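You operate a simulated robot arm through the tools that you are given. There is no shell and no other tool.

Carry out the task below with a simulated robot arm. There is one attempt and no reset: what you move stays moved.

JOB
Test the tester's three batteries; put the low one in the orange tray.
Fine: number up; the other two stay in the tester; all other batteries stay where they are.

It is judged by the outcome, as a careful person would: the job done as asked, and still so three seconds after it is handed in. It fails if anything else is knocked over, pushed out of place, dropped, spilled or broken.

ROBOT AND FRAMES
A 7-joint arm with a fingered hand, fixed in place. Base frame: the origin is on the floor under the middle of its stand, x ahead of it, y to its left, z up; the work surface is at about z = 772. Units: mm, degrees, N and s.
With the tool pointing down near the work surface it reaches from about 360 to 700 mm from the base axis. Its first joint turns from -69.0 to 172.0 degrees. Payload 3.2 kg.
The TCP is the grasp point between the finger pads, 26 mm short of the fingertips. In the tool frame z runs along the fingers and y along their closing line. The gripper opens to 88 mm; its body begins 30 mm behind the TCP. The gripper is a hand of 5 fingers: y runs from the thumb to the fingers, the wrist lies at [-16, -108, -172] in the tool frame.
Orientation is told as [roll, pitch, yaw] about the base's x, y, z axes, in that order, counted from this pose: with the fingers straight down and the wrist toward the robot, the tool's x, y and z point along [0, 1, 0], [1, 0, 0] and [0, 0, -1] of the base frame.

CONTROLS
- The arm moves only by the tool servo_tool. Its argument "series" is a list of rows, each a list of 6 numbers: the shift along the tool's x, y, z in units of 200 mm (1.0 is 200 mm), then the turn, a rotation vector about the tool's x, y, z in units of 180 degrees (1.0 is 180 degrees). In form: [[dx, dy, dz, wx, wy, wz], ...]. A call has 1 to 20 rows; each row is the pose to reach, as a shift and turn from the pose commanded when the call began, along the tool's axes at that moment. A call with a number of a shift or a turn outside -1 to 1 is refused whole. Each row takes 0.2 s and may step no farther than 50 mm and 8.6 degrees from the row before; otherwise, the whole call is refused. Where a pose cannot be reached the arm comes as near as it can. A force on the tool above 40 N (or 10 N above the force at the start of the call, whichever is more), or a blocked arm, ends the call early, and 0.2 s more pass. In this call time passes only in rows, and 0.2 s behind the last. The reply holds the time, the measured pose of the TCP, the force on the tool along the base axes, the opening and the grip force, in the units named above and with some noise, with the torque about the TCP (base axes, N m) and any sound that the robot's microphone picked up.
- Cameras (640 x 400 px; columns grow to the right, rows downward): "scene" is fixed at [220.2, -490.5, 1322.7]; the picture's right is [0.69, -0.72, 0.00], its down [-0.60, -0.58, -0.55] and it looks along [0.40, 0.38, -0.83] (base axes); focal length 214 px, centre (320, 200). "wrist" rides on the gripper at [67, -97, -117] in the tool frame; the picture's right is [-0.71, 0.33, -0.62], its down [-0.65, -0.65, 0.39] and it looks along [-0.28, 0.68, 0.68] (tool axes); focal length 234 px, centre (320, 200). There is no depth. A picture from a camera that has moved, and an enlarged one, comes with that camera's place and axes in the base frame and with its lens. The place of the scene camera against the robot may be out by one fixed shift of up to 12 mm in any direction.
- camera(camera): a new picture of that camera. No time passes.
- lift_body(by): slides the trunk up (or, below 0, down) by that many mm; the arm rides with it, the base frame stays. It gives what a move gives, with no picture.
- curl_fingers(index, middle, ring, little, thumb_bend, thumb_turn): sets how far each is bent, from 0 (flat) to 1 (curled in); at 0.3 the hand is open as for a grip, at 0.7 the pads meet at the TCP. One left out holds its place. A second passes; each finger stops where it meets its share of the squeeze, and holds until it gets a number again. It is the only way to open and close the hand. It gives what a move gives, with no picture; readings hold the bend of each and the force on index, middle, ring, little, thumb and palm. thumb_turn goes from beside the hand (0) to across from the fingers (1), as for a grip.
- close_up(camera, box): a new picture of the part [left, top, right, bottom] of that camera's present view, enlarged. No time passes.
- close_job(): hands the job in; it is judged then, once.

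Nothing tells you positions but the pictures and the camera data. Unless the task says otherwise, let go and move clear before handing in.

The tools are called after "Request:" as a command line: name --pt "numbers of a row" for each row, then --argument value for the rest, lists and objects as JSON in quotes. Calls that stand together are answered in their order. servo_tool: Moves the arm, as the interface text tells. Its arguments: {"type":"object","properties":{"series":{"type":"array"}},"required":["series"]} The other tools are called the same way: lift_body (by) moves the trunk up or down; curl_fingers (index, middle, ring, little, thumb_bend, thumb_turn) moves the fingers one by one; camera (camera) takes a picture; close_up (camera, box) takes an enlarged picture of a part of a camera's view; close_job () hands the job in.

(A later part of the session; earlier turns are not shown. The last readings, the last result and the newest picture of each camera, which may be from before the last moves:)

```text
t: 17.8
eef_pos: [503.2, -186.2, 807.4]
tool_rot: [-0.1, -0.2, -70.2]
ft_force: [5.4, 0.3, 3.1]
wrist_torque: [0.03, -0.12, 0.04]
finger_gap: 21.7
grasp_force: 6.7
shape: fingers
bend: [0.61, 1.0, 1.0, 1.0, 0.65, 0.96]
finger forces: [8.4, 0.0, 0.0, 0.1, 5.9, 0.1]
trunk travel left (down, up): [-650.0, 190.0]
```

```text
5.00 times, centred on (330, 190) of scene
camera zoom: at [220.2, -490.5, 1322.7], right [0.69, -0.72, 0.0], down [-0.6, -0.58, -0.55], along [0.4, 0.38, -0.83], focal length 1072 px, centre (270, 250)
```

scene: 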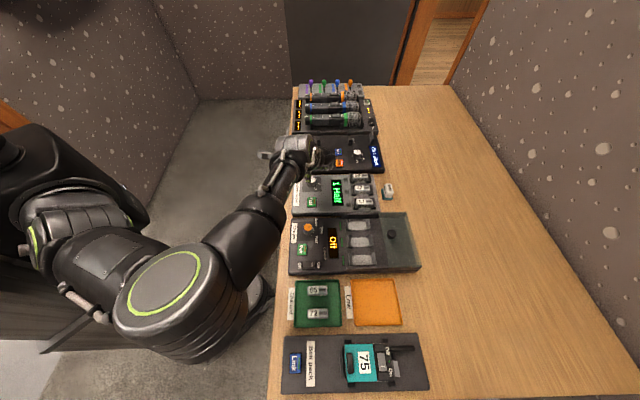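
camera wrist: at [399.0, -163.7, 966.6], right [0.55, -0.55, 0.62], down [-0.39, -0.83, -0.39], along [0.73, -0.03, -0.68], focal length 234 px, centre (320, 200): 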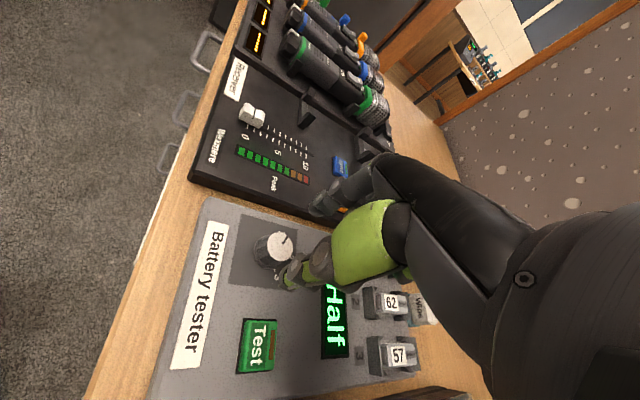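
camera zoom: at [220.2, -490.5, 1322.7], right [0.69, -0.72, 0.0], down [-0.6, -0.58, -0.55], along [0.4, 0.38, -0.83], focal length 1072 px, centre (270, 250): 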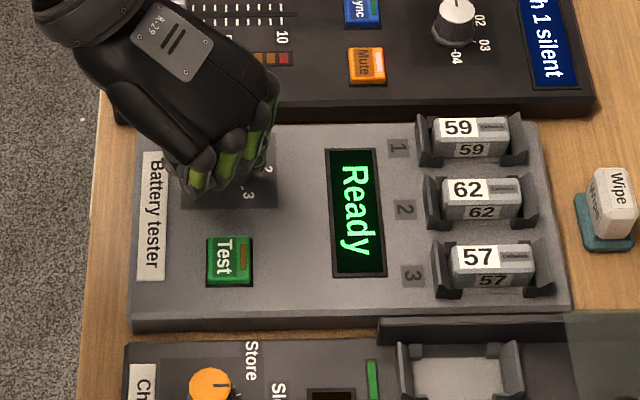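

The pointer appears to be at 2. I'll release, lift straight up and verify.

Request:
curl_fingers --index 0.5 --thumb_bend 0.5

Request:
servo_tool --pt "0 0 -0.1 0 0 0" --pt "0 0 -0.2 0 0 0" --pt "0 0 -0.3 0 0 0"

Request:
close_up --camera "wrist" --box '[180, 120, 400, 290]'

Request:
close_up --camera "scene" --box '[270, 150, 390, 230]'

```text
t: 18.8
eef_pos: [502.1, -186.7, 808.2]
tool_rot: [0.1, 0.0, -70.1]
ft_force: [0.1, 0.5, 0.4]
wrist_torque: [-0.02, 0.02, 0.03]
finger_gap: 45.1
grasp_force: 0.1
shape: fingers
bend: [0.5, 1.0, 1.0, 1.0, 0.5, 0.97]
finger forces: [0.1, 0.0, 0.1, 0.0, 0.0, 0.1]
trunk travel left (down, up): [-650.0, 190.0]
```

```text
t: 19.6
eef_pos: [501.9, -185.4, 869.8]
tool_rot: [0.0, 0.0, -70.0]
ft_force: [-0.7, -0.5, -0.4]
wrist_torque: [0.03, -0.02, 0.02]
finger_gap: 45.4
grasp_force: 0.1
shape: fingers
bend: [0.5, 1.0, 1.0, 1.0, 0.5, 0.97]
finger forces: [0.0, 0.1, 0.0, 0.1, 0.0, 0.1]
trunk travel left (down, up): [-650.0, 190.0]
```

```text
2.35 times, centred on (290, 205) of wrist
camera zoom: at [531.7, -70.5, 985.4], right [-0.55, -0.55, 0.62], down [-0.83, 0.39, -0.39], along [-0.03, -0.73, -0.68], focal length 551 px, centre (391, 188)
```

zoom: 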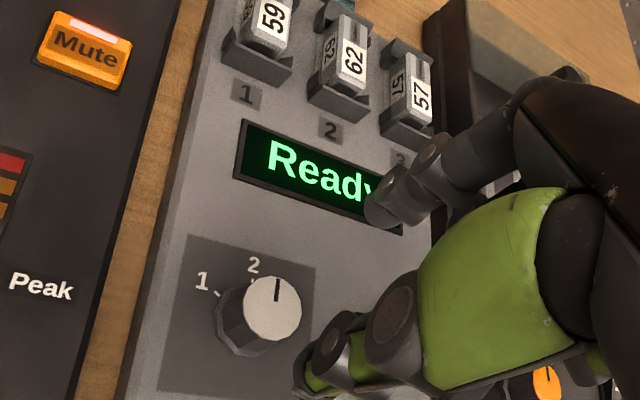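

```text
5.00 times, centred on (330, 190) of scene
camera zoom: at [220.2, -490.5, 1322.7], right [0.69, -0.72, 0.0], down [-0.6, -0.58, -0.55], along [0.4, 0.38, -0.83], focal length 1072 px, centre (270, 250)
```

zoom: 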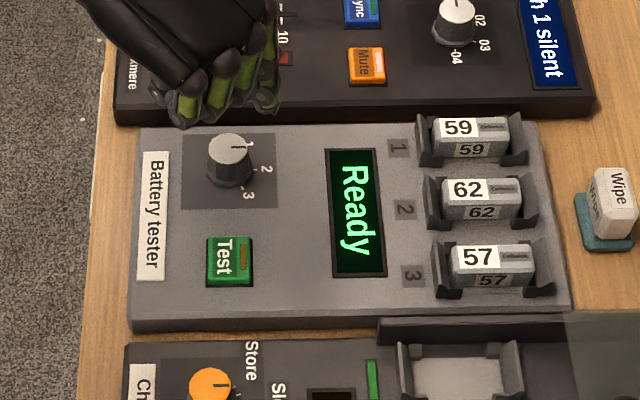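

The pointer is now at 2. I'll close the pinch and go back over the Test button.

Request:
curl_fingers --index 0.7 --thumb_bend 0.7

Request:
servo_tool --pt "-0.0405 0.0222 0.0124 0 0 -0.0417" --pt "-0.081 0.0444 0.0248 0 0 -0.0833" --pt "-0.1215 0.0666 0.0371 0 0 -0.125" --pt "-0.162 0.0888 0.0495 0 0 -0.1667" --pt "-0.2025 0.1109 0.0619 0 0 -0.2083" --pt "-0.243 0.1331 0.0743 0 0 -0.25" --pt "-0.2835 0.1553 0.0866 0 0 -0.2917" --pt "-0.324 0.1775 0.099 0 0 -0.3333"

Request:
close_up --camera "wrist" --box '[180, 160, 380, 300]'

```text
t: 20.6
eef_pos: [503.2, -184.6, 868.5]
tool_rot: [0.0, -0.1, -70.1]
ft_force: [0.0, 0.4, -0.5]
wrist_torque: [-0.01, 0.01, 0.02]
finger_gap: 3.9
grasp_force: 0.0
shape: fingers
bend: [0.7, 1.0, 1.0, 1.0, 0.7, 0.97]
finger forces: [0.0, 0.1, 0.1, 0.0, 0.0, 0.0]
trunk travel left (down, up): [-650.0, 190.0]
```

```text
t: 22.4
eef_pos: [453.7, -242.5, 848.6]
tool_rot: [0.2, 0.0, -10.0]
ft_force: [-1.0, -0.3, -0.7]
wrist_torque: [0.01, 0.04, 0.02]
finger_gap: 3.6
grasp_force: 0.1
shape: fingers
bend: [0.7, 1.0, 1.0, 1.0, 0.7, 0.97]
finger forces: [0.1, 0.0, 0.0, 0.0, 0.0, 0.0]
trunk travel left (down, up): [-650.0, 190.0]
```

```text
2.86 times, centred on (280, 230) of wrist
camera zoom: at [368.7, -160.5, 964.6], right [0.2, -0.76, 0.62], down [-0.76, -0.53, -0.39], along [0.62, -0.39, -0.68], focal length 669 px, centre (434, 114)
```

zoom: 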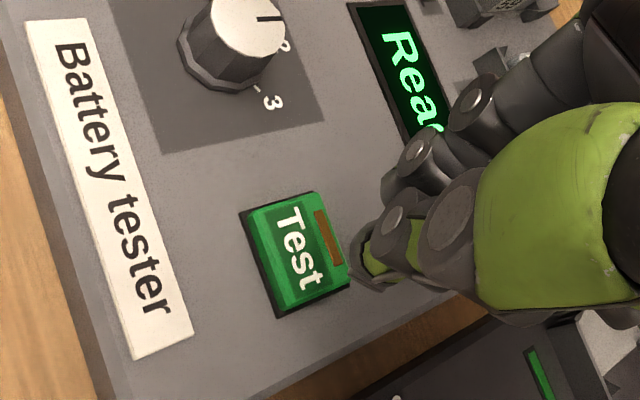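

Request:
servo_tool --pt "0 0.003 0.07 0 0 0" --pt "0 0.005 0.14 0 0 0" --pt "0 0.005 0.19 0 0 0" --pt "0 0.005 0.21 0 0 0" --pt "0 0.005 0.225 0 0 0" --pt "0 0.005 0.235 0 0 0"

Request:
close_up --camera "scene" --box '[270, 150, 390, 230]'

```text
t: 23.8
eef_pos: [453.8, -241.3, 801.9]
tool_rot: [0.1, -0.1, -10.0]
ft_force: [-0.2, -0.1, 2.7]
wrist_torque: [0.02, 0.01, -0.01]
finger_gap: 3.2
grasp_force: 1.2
shape: fingers
bend: [0.7, 1.0, 1.0, 1.0, 0.7, 0.97]
finger forces: [0.1, 0.1, 0.0, 0.0, 2.8, 0.1]
trunk travel left (down, up): [-650.0, 190.0]
heard: click
```

```text
5.00 times, centred on (330, 190) of scene
camera zoom: at [220.2, -490.5, 1322.7], right [0.69, -0.72, 0.0], down [-0.6, -0.58, -0.55], along [0.4, 0.38, -0.83], focal length 1072 px, centre (270, 250)
```

zoom: 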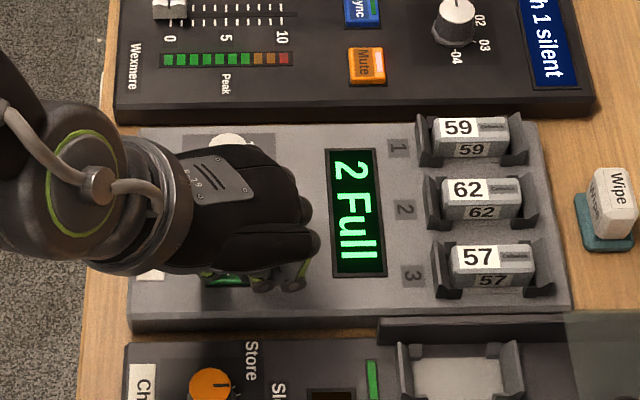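

Slot 2 reads "Full". I'll return to the knob and turn it to 3.

Request:
servo_tool --pt "0 0 -0.12 0 0 0" --pt "0 0 -0.24 0 0 0" --pt "0.098 0.0775 -0.24 0 0 0" --pt "0.196 0.155 -0.24 0 0 0" --pt "0.294 0.2325 -0.24 0 0 0"

Request:
curl_fingers --index 0.5 --thumb_bend 0.5

Request:
close_up --camera "wrist" --box '[200, 140, 400, 290]'

```text
t: 25.0
eef_pos: [510.5, -191.8, 849.7]
tool_rot: [0.0, -0.1, -10.2]
ft_force: [0.0, 0.3, 0.0]
wrist_torque: [-0.01, 0.03, 0.01]
finger_gap: 2.9
grasp_force: 0.1
shape: fingers
bend: [0.7, 1.0, 1.0, 1.0, 0.7, 0.97]
finger forces: [0.0, 0.1, 0.0, 0.0, 0.1, 0.1]
trunk travel left (down, up): [-650.0, 190.0]
```

```text
t: 26.0
eef_pos: [509.9, -190.9, 848.5]
tool_rot: [0.0, 0.0, -10.2]
ft_force: [0.4, -0.4, 0.5]
wrist_torque: [0.01, 0.01, -0.01]
finger_gap: 45.4
grasp_force: 0.1
shape: fingers
bend: [0.5, 1.0, 1.0, 1.0, 0.5, 0.97]
finger forces: [0.0, 0.0, 0.1, 0.0, 0.1, 0.1]
trunk travel left (down, up): [-650.0, 190.0]
```

```text
2.67 times, centred on (300, 215) of wrist
camera zoom: at [425.0, -109.4, 966.5], right [0.2, -0.75, 0.62], down [-0.76, -0.52, -0.39], along [0.62, -0.39, -0.68], focal length 624 px, centre (373, 160)
```

zoom: 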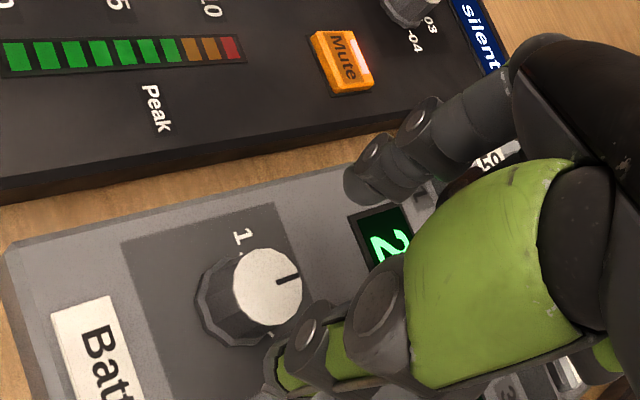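

Request:
curl_fingers --thumb_bend 0.46

Request:
servo_tool --pt "0 0 0.06 0 0 0" --pt "0 0 0.12 0 0 0" --pt "0 0 0.17 0 0 0" --pt "0 0 0.205 0 0 0"

Request:
curl_fingers --index 0.7 --thumb_bend 0.7

Request:
close_up --camera "wrist" --box '[200, 140, 400, 290]'

```text
t: 27.0
eef_pos: [510.0, -192.4, 850.3]
tool_rot: [-0.1, 0.0, -10.1]
ft_force: [0.1, -0.1, 0.5]
wrist_torque: [0.02, 0.04, -0.01]
finger_gap: 49.8
grasp_force: 0.1
shape: fingers
bend: [0.5, 1.0, 1.0, 1.0, 0.46, 0.97]
finger forces: [0.0, 0.0, 0.0, 0.0, 0.0, 0.0]
trunk travel left (down, up): [-650.0, 190.0]
```

```text
t: 28.0
eef_pos: [511.1, -193.0, 807.4]
tool_rot: [0.0, 0.0, -10.1]
ft_force: [-0.1, 0.3, 0.7]
wrist_torque: [0.0, 0.02, -0.03]
finger_gap: 49.6
grasp_force: 0.0
shape: fingers
bend: [0.5, 1.0, 1.0, 1.0, 0.46, 0.97]
finger forces: [0.0, 0.0, 0.0, 0.0, 0.0, 0.1]
trunk travel left (down, up): [-650.0, 190.0]
```

```text
t: 29.0
eef_pos: [511.5, -192.8, 808.4]
tool_rot: [0.0, 0.0, -10.1]
ft_force: [1.9, -0.9, 1.7]
wrist_torque: [-0.01, -0.01, -0.04]
finger_gap: 21.7
grasp_force: 6.9
shape: fingers
bend: [0.62, 1.0, 1.0, 1.0, 0.64, 0.97]
finger forces: [8.3, 0.0, 0.0, 0.0, 6.1, 0.0]
trunk travel left (down, up): [-650.0, 190.0]
```

```text
2.67 times, centred on (300, 215) of wrist
camera zoom: at [426.5, -110.5, 924.5], right [0.2, -0.75, 0.62], down [-0.76, -0.52, -0.39], along [0.62, -0.39, -0.68], focal length 624 px, centre (373, 160)
```

zoom: 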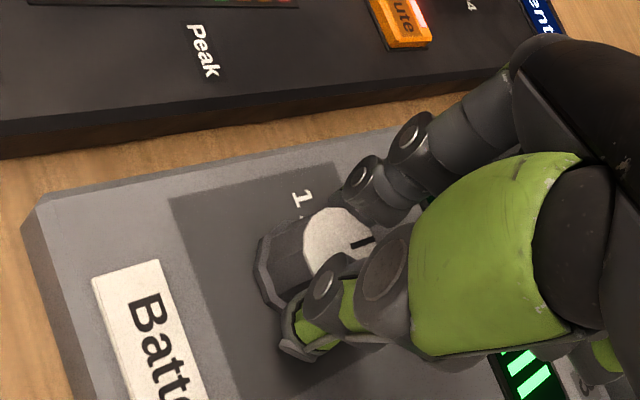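

The grip on the knob is good and balanced. I'll turn another 60° clockwise.

Request:
servo_tool --pt "-0.0003 -0.0059 0 0 0 0.0417" --pt "0.0002 -0.0118 0 0 0 0.0833" --pt "0.0015 -0.0176 0 0 0 0.125" --pt "0.0035 -0.0232 0 0 0 0.1667" --pt "0.0063 -0.0284 0 0 0 0.2083" --pt "0.0096 -0.0333 0 0 0 0.25" --pt "0.0136 -0.0377 0 0 0 0.2917" --pt "0.0182 -0.0415 0 0 0 0.3333"

Request:
close_up --camera "wrist" --box '[200, 140, 400, 290]'

```text
t: 30.8
eef_pos: [504.2, -192.0, 809.0]
tool_rot: [1.3, 2.7, -72.2]
ft_force: [-5.4, 1.5, -1.7]
wrist_torque: [0.03, 0.09, 0.14]
finger_gap: 20.7
grasp_force: 6.8
shape: fingers
bend: [0.64, 1.0, 1.0, 1.0, 0.64, 1.0]
finger forces: [4.1, 0.1, 0.0, 0.1, 9.6, 0.1]
out of reach, approached as far as the arm can: row 4
trunk travel left (down, up): [-650.0, 190.0]
```

```text
2.67 times, centred on (300, 215) of wrist
camera zoom: at [536.0, -84.8, 932.3], right [-0.58, -0.56, 0.59], down [-0.81, 0.44, -0.37], along [-0.05, -0.7, -0.72], focal length 624 px, centre (373, 160)
```

zoom: 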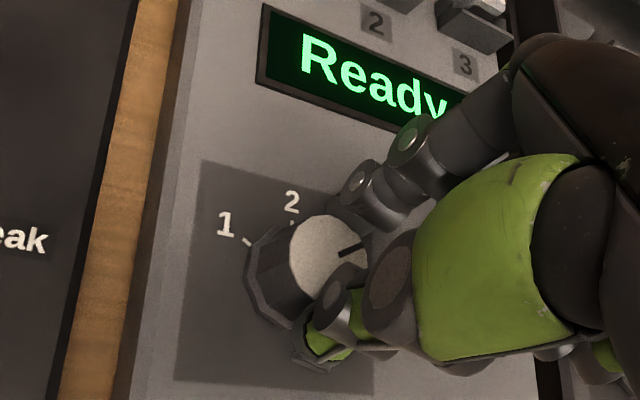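

The knob turned, though the arm briefly hit a reach limit and tilted slightly. I'll release, lift and check the pointer.

Request:
curl_fingers --index 0.48 --thumb_bend 0.48

Request:
servo_tool --pt "0 0 -0.1 0 0 0" --pt "0 0 -0.2 0 0 0" --pt "0 0 -0.3 0 0 0"

Request:
close_up --camera "wrist" --box '[180, 120, 400, 290]'

Request:
close_up --camera "scene" --box '[270, 150, 390, 230]'

Request:
camera --camera "scene"

```text
t: 31.8
eef_pos: [502.7, -193.6, 807.0]
tool_rot: [0.8, 2.5, -72.3]
ft_force: [-0.2, -0.6, 0.0]
wrist_torque: [0.0, 0.01, -0.02]
finger_gap: 49.5
grasp_force: 0.0
shape: fingers
bend: [0.48, 1.0, 1.0, 1.0, 0.48, 0.97]
finger forces: [0.0, 0.0, 0.0, 0.0, 0.0, 0.0]
trunk travel left (down, up): [-650.0, 190.0]
```

```text
t: 32.6
eef_pos: [502.0, -195.4, 868.3]
tool_rot: [0.8, 2.2, -71.8]
ft_force: [0.4, 0.6, -0.9]
wrist_torque: [-0.04, -0.02, 0.03]
finger_gap: 49.7
grasp_force: 0.1
shape: fingers
bend: [0.48, 1.0, 1.0, 1.0, 0.48, 0.97]
finger forces: [0.1, 0.1, 0.1, 0.1, 0.0, 0.0]
trunk travel left (down, up): [-650.0, 190.0]
```

```text
2.35 times, centred on (290, 205) of wrist
camera zoom: at [535.4, -86.6, 989.3], right [-0.57, -0.56, 0.6], down [-0.82, 0.43, -0.37], along [-0.05, -0.71, -0.71], focal length 551 px, centre (391, 188)
```

zoom: 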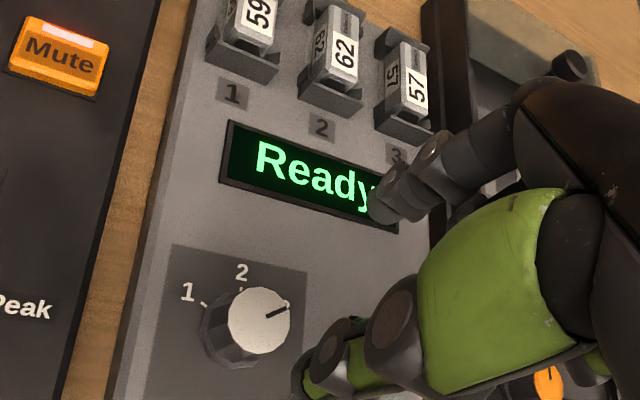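

```text
5.00 times, centred on (330, 190) of scene
camera zoom: at [220.2, -490.5, 1322.7], right [0.69, -0.72, 0.0], down [-0.6, -0.58, -0.55], along [0.4, 0.38, -0.83], focal length 1072 px, centre (270, 250)
```

zoom: 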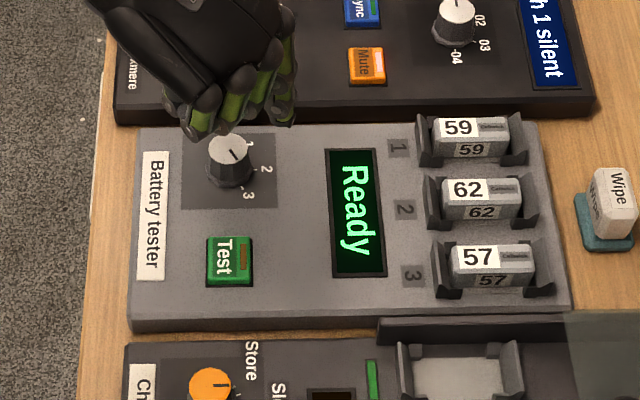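

```text
taken
```

scene: 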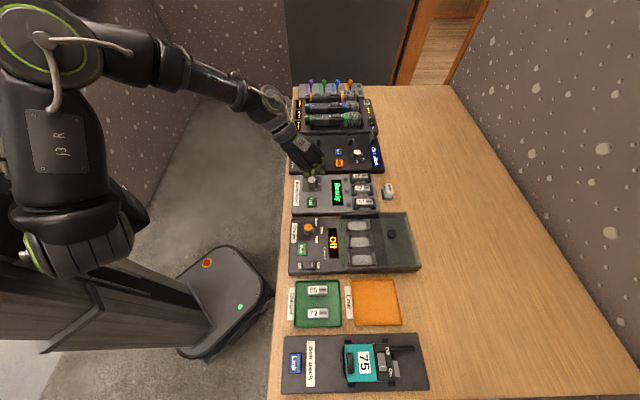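

Request:
close_up --camera "scene" --box '[295, 170, 335, 195]'

Request:
close_up --camera "scene" --box '[280, 70, 400, 180]'

```text
16.00 times, centred on (315, 182) of scene
camera zoom: at [220.2, -490.5, 1322.7], right [0.69, -0.72, 0.0], down [-0.6, -0.58, -0.55], along [0.4, 0.38, -0.83], focal length 3432 px, centre (400, 480)
```

zoom: 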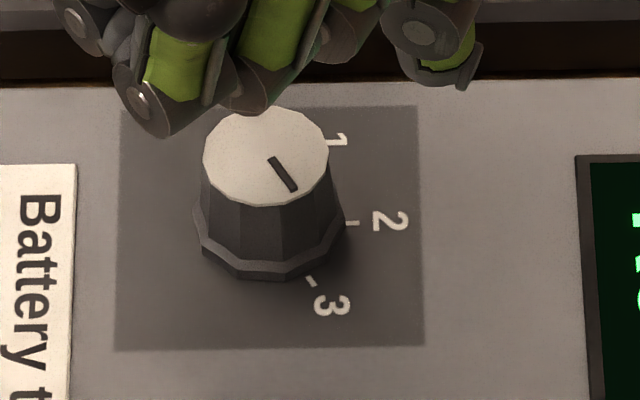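

```text
3.64 times, centred on (340, 125) of scene
camera zoom: at [220.2, -490.5, 1322.7], right [0.69, -0.72, 0.0], down [-0.6, -0.58, -0.55], along [0.4, 0.38, -0.83], focal length 780 px, centre (247, 473)
```

zoom: 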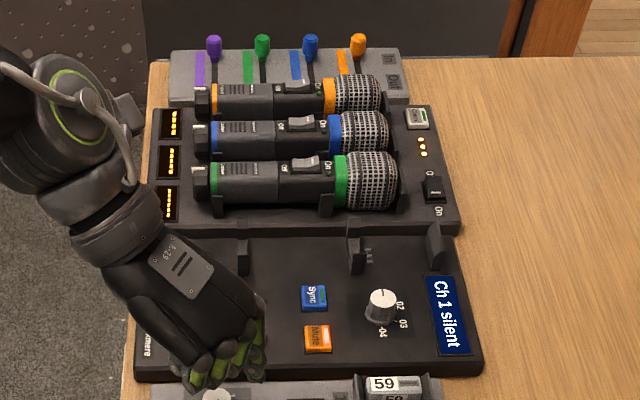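

The pointer is at 3, and the mics and receiver are undisturbed. I'll close the pinch and go back over Test.

Request:
curl_fingers --index 0.7 --thumb_bend 0.7

Request:
servo_tool --pt "-0.053 0.0213 0.015 0 0 -0.0297" --pt "-0.106 0.0425 0.03 0 0 -0.0593" --pt "-0.159 0.0638 0.045 0 0 -0.089" --pt "-0.212 0.085 0.06 0 0 -0.1187" --pt "-0.265 0.1063 0.075 0 0 -0.1483" --pt "-0.318 0.1275 0.09 0 0 -0.178"

Request:
close_up --camera "wrist" --box '[180, 160, 380, 300]'

Request:
camera --camera "scene"

```text
t: 33.6
eef_pos: [504.5, -191.1, 867.7]
tool_rot: [0.9, 2.2, -71.4]
ft_force: [0.4, -0.8, 0.1]
wrist_torque: [0.0, -0.02, -0.01]
finger_gap: 3.7
grasp_force: 0.1
shape: fingers
bend: [0.7, 1.0, 1.0, 1.0, 0.7, 0.97]
finger forces: [0.1, 0.0, 0.0, 0.1, 0.0, 0.0]
trunk travel left (down, up): [-650.0, 190.0]
```

```text
t: 35.0
eef_pos: [453.1, -234.8, 849.9]
tool_rot: [0.0, -0.1, -37.7]
ft_force: [0.5, -0.1, -0.4]
wrist_torque: [-0.01, 0.0, 0.04]
finger_gap: 3.4
grasp_force: 0.1
shape: fingers
bend: [0.7, 1.0, 1.0, 1.0, 0.7, 0.97]
finger forces: [0.0, 0.0, 0.0, 0.0, 0.0, 0.1]
trunk travel left (down, up): [-650.0, 190.0]
```

```text
2.86 times, centred on (280, 230) of wrist
camera zoom: at [416.2, -121.9, 966.6], right [-0.17, -0.76, 0.62], down [-0.91, -0.11, -0.39], along [0.37, -0.64, -0.68], focal length 669 px, centre (434, 114)
```

zoom: 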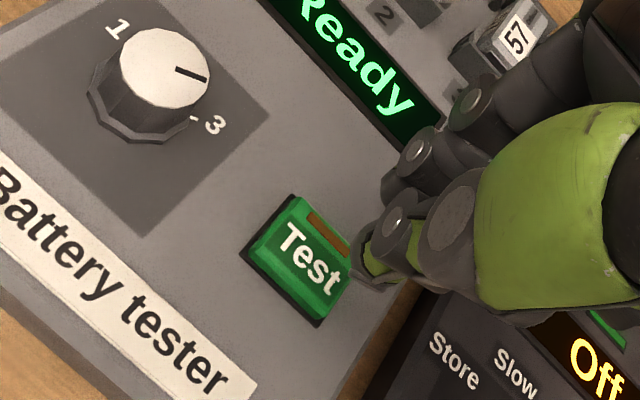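

```text
taken
```

scene: 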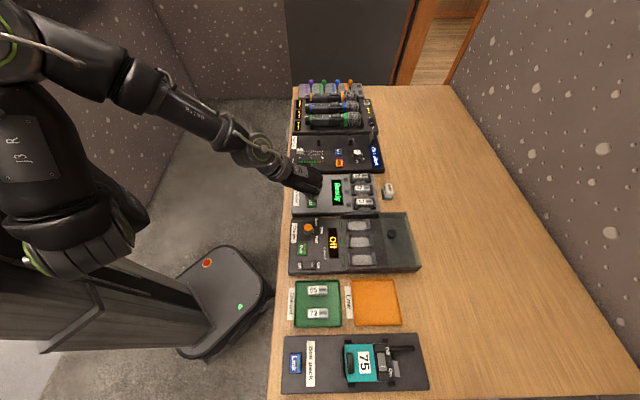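

Request:
servo_tool --pt "-0.0125 0 0.07 0 0 0" --pt "-0.0125 0 0.14 0 0 0" --pt "-0.0125 0 0.19 0 0 0" --pt "-0.0125 0 0.215 0 0 0" --pt "-0.0125 0 0.23 0 0 0" --pt "-0.0125 0 0.24 0 0 0"

Request:
close_up --camera "scene" --box '[270, 150, 390, 230]'

```text
t: 36.4
eef_pos: [453.3, -235.0, 805.6]
tool_rot: [1.3, 0.2, -38.6]
ft_force: [-1.0, 0.3, 0.1]
wrist_torque: [0.02, 0.01, -0.03]
finger_gap: 3.5
grasp_force: 0.1
shape: fingers
bend: [0.7, 1.0, 1.0, 1.0, 0.7, 0.97]
finger forces: [0.0, 0.1, 0.0, 0.0, 0.1, 0.0]
trunk travel left (down, up): [-650.0, 190.0]
```

```text
5.00 times, centred on (330, 190) of scene
camera zoom: at [220.2, -490.5, 1322.7], right [0.69, -0.72, 0.0], down [-0.6, -0.58, -0.55], along [0.4, 0.38, -0.83], focal length 1072 px, centre (270, 250)
```

zoom: 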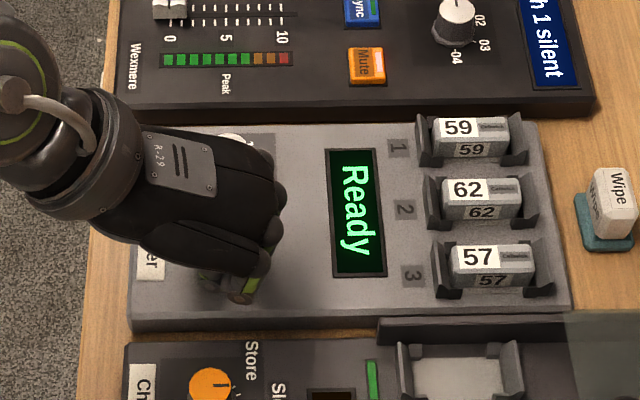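

The arm stopped just short of the button, at its limit in this posture. I'll use the trunk to lower the last few millimetres.

Request:
lift_body --by -4

Request:
close_up --camera "scene" --box '[270, 150, 390, 230]'

Request:
close_up --camera "wrist" --box '[180, 160, 380, 300]'

```text
t: 36.9
eef_pos: [452.4, -234.5, 799.5]
tool_rot: [1.2, 0.1, -38.7]
ft_force: [0.7, 1.1, 3.3]
wrist_torque: [0.08, 0.01, -0.01]
finger_gap: 3.1
grasp_force: 1.1
shape: fingers
bend: [0.7, 1.0, 1.0, 1.0, 0.7, 0.97]
finger forces: [0.0, 0.1, 0.0, 0.1, 2.7, 0.0]
trunk travel left (down, up): [-646.0, 194.0]
heard: click
```

```text
5.00 times, centred on (330, 190) of scene
camera zoom: at [220.2, -490.5, 1322.7], right [0.69, -0.72, 0.0], down [-0.6, -0.58, -0.55], along [0.4, 0.38, -0.83], focal length 1072 px, centre (270, 250)
```

zoom: 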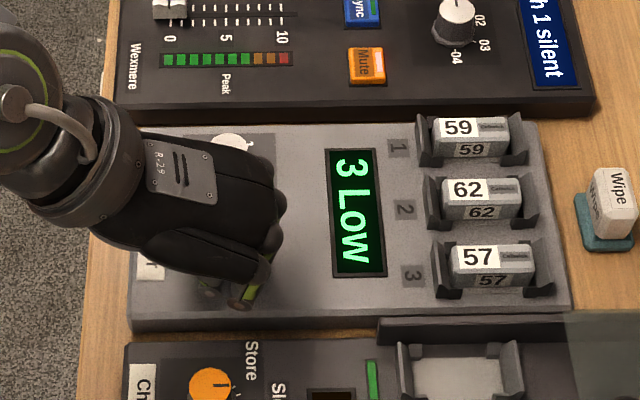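

```text
2.86 times, centred on (280, 230) of wrist
camera zoom: at [416.3, -125.1, 919.5], right [-0.19, -0.77, 0.61], down [-0.91, -0.09, -0.4], along [0.36, -0.63, -0.69], focal length 669 px, centre (434, 114)
```

zoom: 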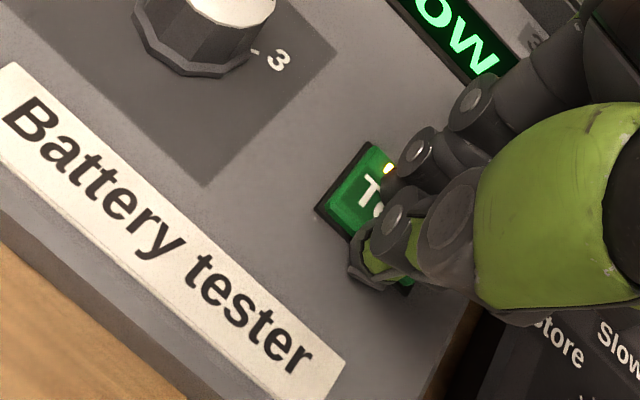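

The display reads "3 LOW", so battery 57 in slot 3 is the one to move; 59 is Half and 62 is Full. I'll lift clear and study battery 57 and the space around it.

Request:
servo_tool --pt "0 0 -0.1 0 0 0" --pt "0 0 -0.2 0 0 0" --pt "0 0 -0.35 0 0 0" --pt "0 0 -0.5 0 0 0"

Request:
camera --camera "wrist"

Request:
close_up --camera "scene" --box '[335, 190, 385, 225]'

```text
t: 37.9
eef_pos: [450.8, -236.1, 895.6]
tool_rot: [-0.2, 0.0, -38.2]
ft_force: [0.1, -0.5, -0.8]
wrist_torque: [0.0, 0.02, 0.0]
finger_gap: 3.1
grasp_force: 0.1
shape: fingers
bend: [0.7, 1.0, 1.0, 1.0, 0.7, 0.97]
finger forces: [0.0, 0.1, 0.0, 0.1, 0.0, 0.0]
out of reach, approached as far as the arm can: row 4
trunk travel left (down, up): [-646.0, 194.0]
```

```text
taken
camera wrist: at [416.2, -123.4, 1011.5], right [-0.17, -0.76, 0.63], down [-0.92, -0.11, -0.38], along [0.36, -0.64, -0.68], focal length 234 px, centre (320, 200)
```

wrist: 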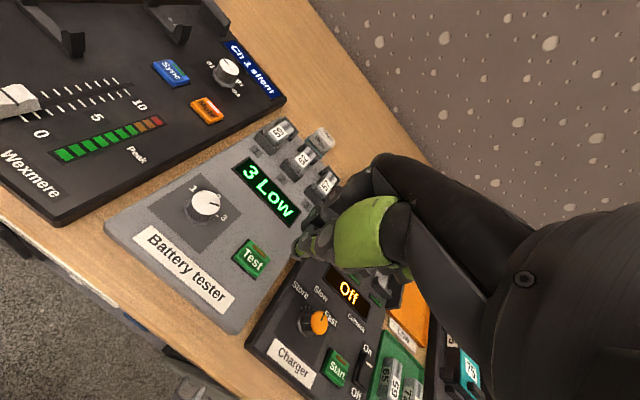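

```text
11.43 times, centred on (360, 208) of scene
camera zoom: at [220.2, -490.5, 1322.7], right [0.69, -0.72, 0.0], down [-0.6, -0.58, -0.55], along [0.4, 0.38, -0.83], focal length 2451 px, centre (-137, 114)
```

zoom: 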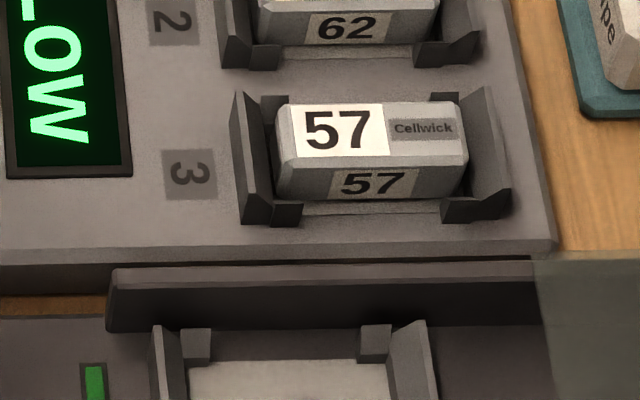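

Request:
camera --camera "scene"

Request:
close_up --camera "wrist" --box '[230, 110, 360, 220]'

```text
taken
```

scene: 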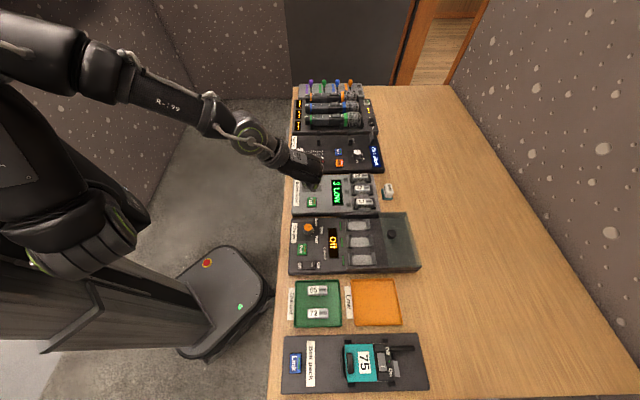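

```text
3.64 times, centred on (295, 165) of wrist
camera zoom: at [416.2, -123.4, 1011.5], right [-0.17, -0.76, 0.63], down [-0.92, -0.11, -0.38], along [0.36, -0.64, -0.68], focal length 852 px, centre (411, 327)
```

zoom: 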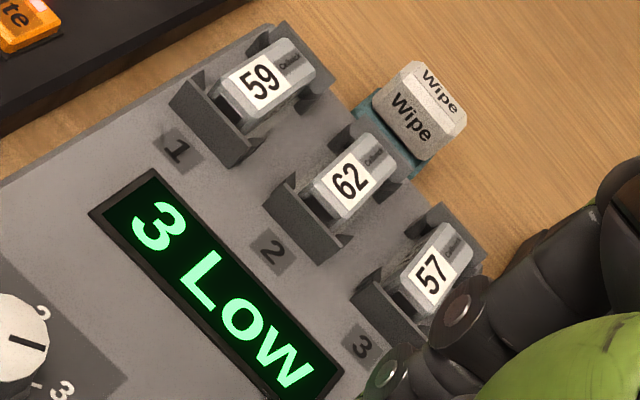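

Battery 57 sits lengthwise pointing away from the robot, so I must grip it across its width with the hand turned to about yaw 44. I'll move over there in stages and check that the arm can follow.

Request:
servo_tool --pt "-0.0174 0.0643 -0.02 0 0 -0.0352" --pt "-0.0348 0.1287 -0.04 0 0 -0.0704" --pt "-0.0522 0.193 -0.06 0 0 -0.1056" --pt "-0.0697 0.2573 -0.08 0 0 -0.1407" --pt "-0.0871 0.3217 -0.1 0 0 -0.1759" --pt "-0.1045 0.386 -0.12 0 0 -0.2111"

Request:
camera --camera "scene"

```text
t: 39.3
eef_pos: [497.4, -302.7, 919.3]
tool_rot: [0.2, 0.0, 0.0]
ft_force: [0.4, 0.0, 0.1]
wrist_torque: [-0.04, -0.01, -0.03]
finger_gap: 3.0
grasp_force: 0.1
shape: fingers
bend: [0.7, 1.0, 1.0, 1.0, 0.7, 0.97]
finger forces: [0.0, 0.0, 0.1, 0.0, 0.1, 0.1]
trunk travel left (down, up): [-646.0, 194.0]
```

```text
taken
```

scene: 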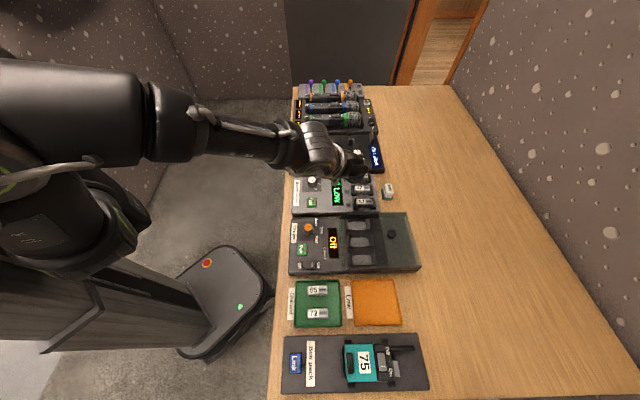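

Request:
servo_tool --pt "-0.0433 0.0583 0 0 0 -0.0407" --pt "-0.0867 0.1167 0 0 0 -0.0815" --pt "-0.13 0.175 0 0 0 -0.1222" --pt "-0.1733 0.2333 0 0 0 -0.163" --pt "-0.2167 0.2917 0 0 0 -0.2037" --pt "-0.26 0.35 0 0 0 -0.2444"

Request:
camera --camera "scene"

Request:
camera --camera "wrist"

```text
t: 40.7
eef_pos: [568.9, -354.0, 916.5]
tool_rot: [0.2, 0.1, 44.1]
ft_force: [0.3, -0.4, 0.4]
wrist_torque: [-0.03, 0.0, 0.02]
finger_gap: 3.2
grasp_force: 0.1
shape: fingers
bend: [0.7, 1.0, 1.0, 1.0, 0.7, 0.97]
finger forces: [0.0, 0.0, 0.0, 0.0, 0.1, 0.0]
trunk travel left (down, up): [-646.0, 194.0]
```

```text
taken
```

scene: 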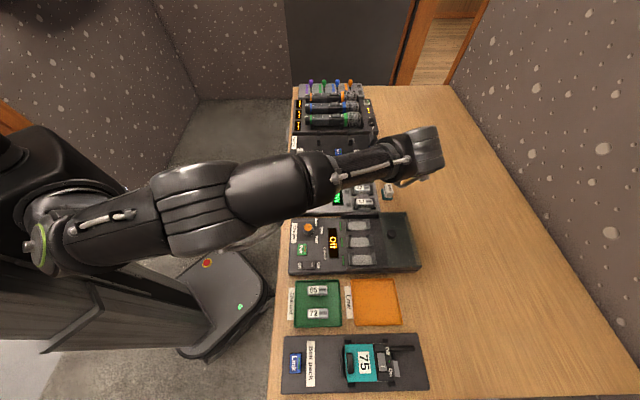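

```text
taken
camera wrist: at [453.6, -373.8, 1033.3], right [0.73, -0.28, 0.62], down [-0.02, -0.92, -0.39], along [0.68, 0.27, -0.68], focal length 234 px, centre (320, 200)
```

wrist: 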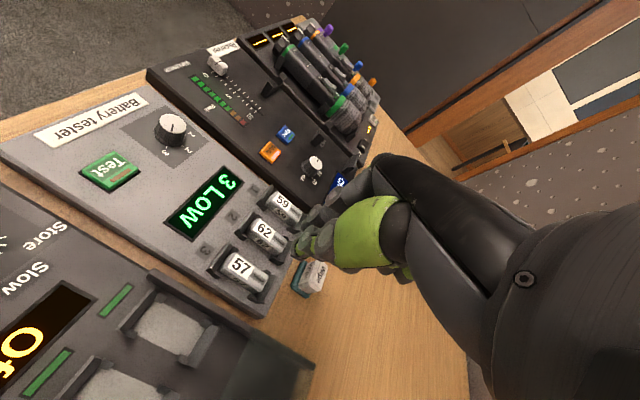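

The arm reaches yaw 44 above the slot. I'll take a precise look at battery 57 from here.

Request:
close_up --camera "wrist" --box '[180, 170, 340, 310]'

```text
2.86 times, centred on (260, 240) of wrist
camera zoom: at [453.6, -373.8, 1033.3], right [0.73, -0.28, 0.62], down [-0.02, -0.92, -0.39], along [0.68, 0.27, -0.68], focal length 669 px, centre (491, 86)
```

zoom: 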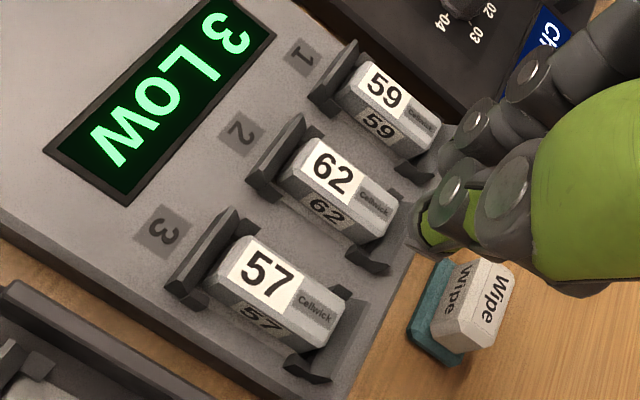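

Battery 57's centre comes out at about tool (8, -4) from here, which is right where the pads meet. I'll open to about a 35 mm gap, descend partway and check again.

Request:
curl_fingers --index 0.55 --thumb_bend 0.55

Request:
servo_tool --pt "0 0 0.1 0 0 0" --pt "0 0 0.2 0 0 0" --pt "0 0 0.28 0 0 0"

Request:
close_up --camera "wrist" --box '[200, 150, 360, 290]'

Request:
close_up --camera "scene" --box '[320, 140, 440, 240]'

```text
t: 41.7
eef_pos: [568.5, -353.8, 918.7]
tool_rot: [0.0, 0.0, 43.9]
ft_force: [0.8, -0.6, 0.2]
wrist_torque: [0.0, 0.03, -0.01]
finger_gap: 34.5
grasp_force: 0.0
shape: fingers
bend: [0.55, 1.0, 1.0, 1.0, 0.55, 0.97]
finger forces: [0.0, 0.1, 0.0, 0.0, 0.1, 0.0]
trunk travel left (down, up): [-646.0, 194.0]
```

```text
t: 42.5
eef_pos: [568.5, -353.6, 860.4]
tool_rot: [0.1, 0.1, 43.9]
ft_force: [0.4, -0.3, -0.5]
wrist_torque: [0.0, 0.02, 0.02]
finger_gap: 34.7
grasp_force: 0.1
shape: fingers
bend: [0.55, 1.0, 1.0, 1.0, 0.55, 0.97]
finger forces: [0.0, 0.1, 0.0, 0.1, 0.0, 0.1]
trunk travel left (down, up): [-646.0, 194.0]
```

```text
2.86 times, centred on (280, 220) of wrist
camera zoom: at [452.4, -373.4, 977.5], right [0.73, -0.28, 0.62], down [-0.02, -0.92, -0.39], along [0.68, 0.27, -0.68], focal length 669 px, centre (434, 143)
```

zoom: 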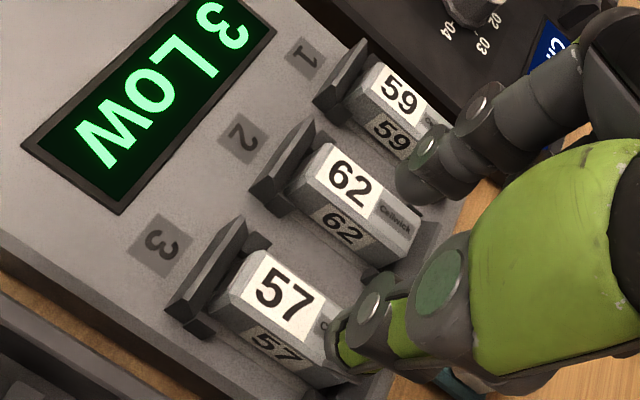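

```text
4.00 times, centred on (380, 190) of scene
camera zoom: at [220.2, -490.5, 1322.7], right [0.69, -0.72, 0.0], down [-0.6, -0.58, -0.55], along [0.4, 0.38, -0.83], focal length 858 px, centre (80, 240)
```

zoom: 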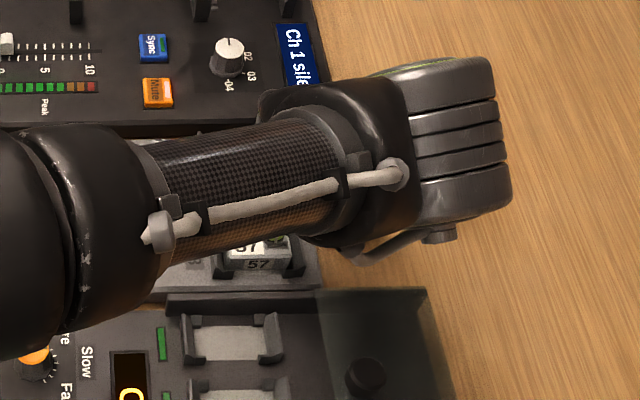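

From this closer view battery 57 needs a shift of about (-3, -2) mm in the tool frame. I'll correct that and descend slowly around the battery.

Request:
servo_tool --pt "-0.0165 -0.0085 0.05 0 0 0" --pt "-0.0165 -0.0085 0.1 0 0 0" --pt "-0.0165 -0.0085 0.15 0 0 0"

Request:
close_up --camera "wrist" --box '[220, 150, 380, 290]'

Request:
close_up --camera "scene" --box '[335, 170, 405, 220]'

```text
t: 43.3
eef_pos: [570.3, -356.6, 831.1]
tool_rot: [0.0, 0.1, 44.0]
ft_force: [0.1, 0.7, 0.0]
wrist_torque: [0.0, 0.04, 0.03]
finger_gap: 34.6
grasp_force: 0.0
shape: fingers
bend: [0.55, 1.0, 1.0, 1.0, 0.55, 0.97]
finger forces: [0.0, 0.1, 0.1, 0.0, 0.0, 0.0]
trunk travel left (down, up): [-646.0, 194.0]
```

```text
2.86 times, centred on (300, 220) of wrist
camera zoom: at [454.0, -376.9, 948.3], right [0.73, -0.28, 0.62], down [-0.02, -0.92, -0.39], along [0.68, 0.27, -0.68], focal length 669 px, centre (377, 143)
```

zoom: 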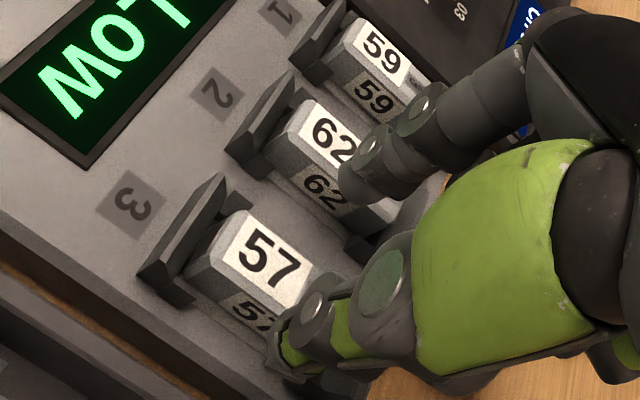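

```text
8.00 times, centred on (370, 195) of scene
camera zoom: at [220.2, -490.5, 1322.7], right [0.69, -0.72, 0.0], down [-0.6, -0.58, -0.55], along [0.4, 0.38, -0.83], focal length 1716 px, centre (-80, 240)
```

zoom: 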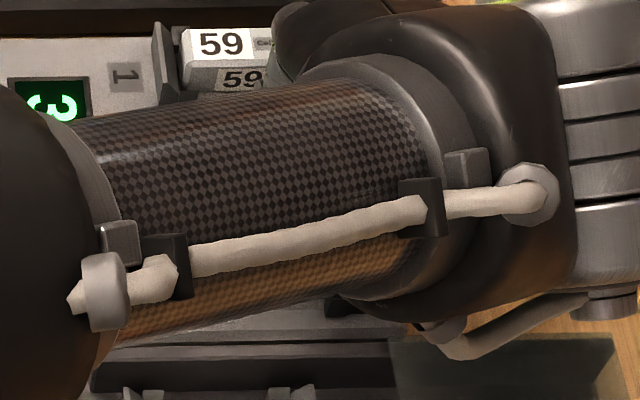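

Alignment is good: battery centre at tool (8.5, -5). I'll narrow the opening slightly to keep the index clear of battery 62, then go down the last 24 mm.

Request:
curl_fingers --index 0.58 --thumb_bend 0.565

Request:
servo_tool --pt "0 0 0.03 0 0 0" --pt "0 0 0.06 0 0 0" --pt "0 0 0.08 0 0 0"

Request:
close_up --camera "wrist" --box '[220, 150, 380, 290]'

```text
t: 44.3
eef_pos: [569.9, -356.5, 831.6]
tool_rot: [0.0, 0.1, 44.0]
ft_force: [0.3, -0.1, -0.6]
wrist_torque: [-0.01, 0.01, 0.0]
finger_gap: 32.2
grasp_force: 0.0
shape: fingers
bend: [0.57, 1.0, 1.0, 1.0, 0.56, 0.97]
finger forces: [0.0, 0.0, 0.0, 0.0, 0.0, 0.0]
trunk travel left (down, up): [-646.0, 194.0]
```

```text
t: 45.1
eef_pos: [569.4, -356.5, 815.8]
tool_rot: [0.0, 0.0, 43.9]
ft_force: [0.4, -0.4, 0.1]
wrist_torque: [0.0, 0.02, 0.01]
finger_gap: 32.2
grasp_force: 0.0
shape: fingers
bend: [0.57, 1.0, 1.0, 1.0, 0.56, 0.97]
finger forces: [0.0, 0.0, 0.0, 0.0, 0.1, 0.0]
trunk travel left (down, up): [-646.0, 194.0]
```

```text
2.86 times, centred on (300, 220) of wrist
camera zoom: at [453.5, -376.6, 932.8], right [0.73, -0.28, 0.62], down [-0.02, -0.92, -0.39], along [0.68, 0.27, -0.68], focal length 669 px, centre (377, 143)
```

zoom: 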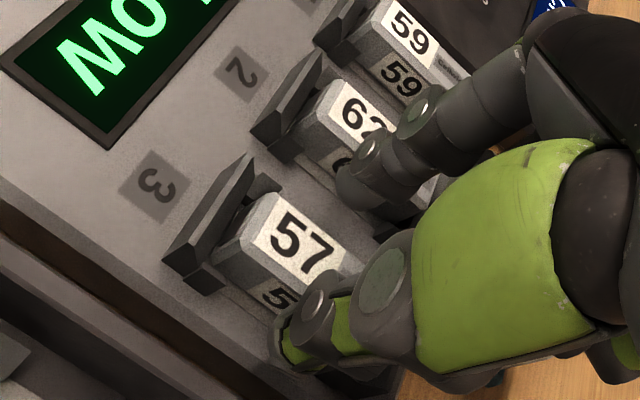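

Thumb and index straddle battery 57 with no contact. Down the last 8 mm.

Request:
servo_tool --pt "0 0 0.02 0 0 0" --pt "0 0 0.04 0 0 0"

Request:
close_up --camera "wrist" --box '[220, 150, 380, 290]'

```text
t: 45.7
eef_pos: [570.6, -357.2, 808.0]
tool_rot: [0.0, -0.1, 44.0]
ft_force: [-0.8, 0.4, -0.3]
wrist_torque: [-0.02, 0.0, 0.0]
finger_gap: 32.3
grasp_force: 0.1
shape: fingers
bend: [0.57, 1.0, 1.0, 1.0, 0.56, 0.97]
finger forces: [0.0, 0.0, 0.0, 0.0, 0.0, 0.0]
trunk travel left (down, up): [-646.0, 194.0]
```

```text
2.86 times, centred on (300, 220) of wrist
camera zoom: at [453.2, -376.7, 925.1], right [0.73, -0.28, 0.62], down [-0.02, -0.92, -0.39], along [0.68, 0.27, -0.68], focal length 669 px, centre (377, 143)
```

zoom: 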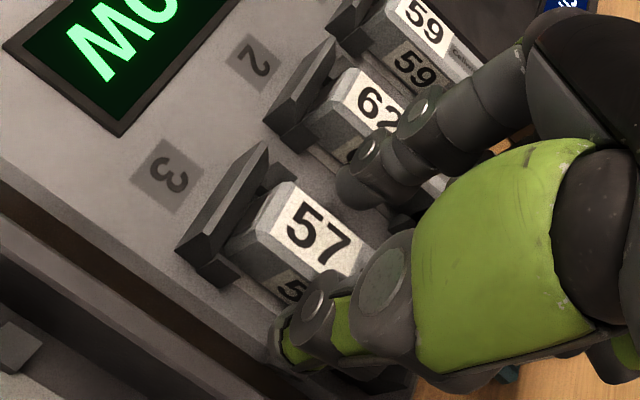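

Request:
servo_tool --pt "0 0 0.012 0 0 0"

Request:
curl_fingers --index 0.66 --thumb_bend 0.66

Request:
close_up --camera "wrist" --box '[220, 150, 380, 290]'

```text
t: 46.1
eef_pos: [568.8, -356.5, 806.4]
tool_rot: [0.0, -0.1, 44.0]
ft_force: [-0.4, 0.4, -0.2]
wrist_torque: [0.02, -0.01, 0.03]
finger_gap: 32.0
grasp_force: 0.0
shape: fingers
bend: [0.57, 1.0, 1.0, 1.0, 0.56, 0.97]
finger forces: [0.0, 0.0, 0.0, 0.0, 0.1, 0.1]
trunk travel left (down, up): [-646.0, 194.0]
```

```text
t: 47.1
eef_pos: [570.4, -356.2, 805.6]
tool_rot: [0.0, 0.0, 44.0]
ft_force: [-0.2, 0.2, 0.3]
wrist_torque: [0.0, -0.01, 0.03]
finger_gap: 18.2
grasp_force: 2.1
shape: fingers
bend: [0.64, 1.0, 1.0, 1.0, 0.64, 0.97]
finger forces: [2.2, 0.0, 0.0, 0.0, 2.2, 0.0]
trunk travel left (down, up): [-646.0, 194.0]
```

```text
2.86 times, centred on (300, 220) of wrist
camera zoom: at [452.9, -377.0, 922.4], right [0.73, -0.28, 0.62], down [-0.02, -0.92, -0.39], along [0.68, 0.27, -0.68], focal length 669 px, centre (377, 143)
```

zoom: 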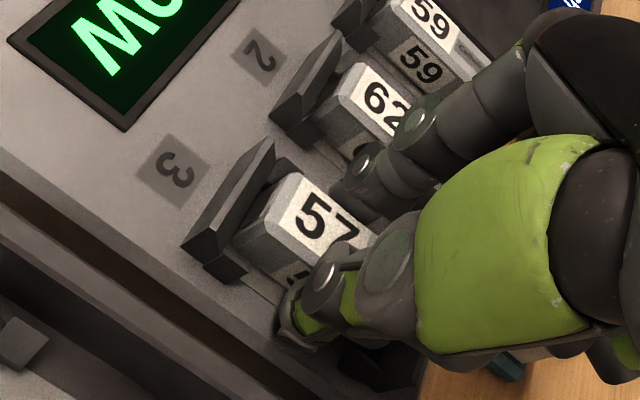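

The grasp is perfectly centred at 2.2 N on each side. I'll firm it up and lift gently.

Request:
curl_fingers --index 0.72 --thumb_bend 0.72

Request:
servo_tool --pt "0 0 -0.02 0 0 0" --pt "0 0 -0.05 0 0 0"

Request:
close_up --camera "wrist" --box '[220, 150, 380, 290]'

```text
t: 48.1
eef_pos: [568.7, -358.3, 805.0]
tool_rot: [0.0, 0.0, 43.9]
ft_force: [-0.4, -0.2, 0.8]
wrist_torque: [0.01, 0.02, -0.04]
finger_gap: 16.4
grasp_force: 7.6
shape: fingers
bend: [0.63, 1.0, 1.0, 1.0, 0.65, 0.97]
finger forces: [6.9, 0.1, 0.0, 0.0, 7.1, 0.1]
trunk travel left (down, up): [-646.0, 194.0]
```

```text
t: 48.7
eef_pos: [569.2, -357.9, 815.9]
tool_rot: [0.0, 0.1, 43.9]
ft_force: [0.5, -0.4, -0.4]
wrist_torque: [-0.02, 0.02, -0.03]
finger_gap: 16.4
grasp_force: 6.7
shape: fingers
bend: [0.63, 1.0, 1.0, 1.0, 0.65, 0.97]
finger forces: [7.0, 0.1, 0.0, 0.0, 7.0, 0.1]
trunk travel left (down, up): [-646.0, 194.0]
```

```text
2.86 times, centred on (300, 220) of wrist
camera zoom: at [453.5, -377.1, 932.1], right [0.73, -0.28, 0.62], down [-0.02, -0.92, -0.39], along [0.68, 0.27, -0.68], focal length 669 px, centre (377, 143)
```

zoom: 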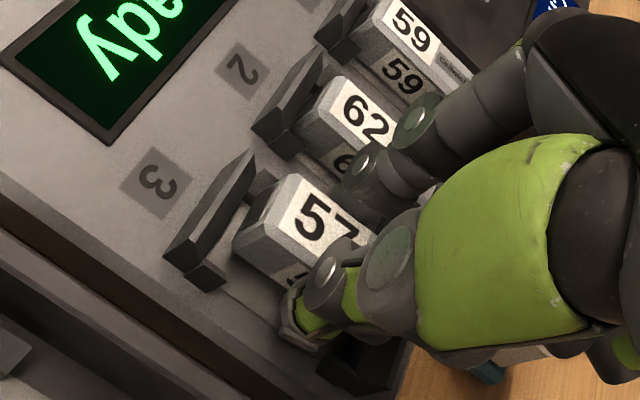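

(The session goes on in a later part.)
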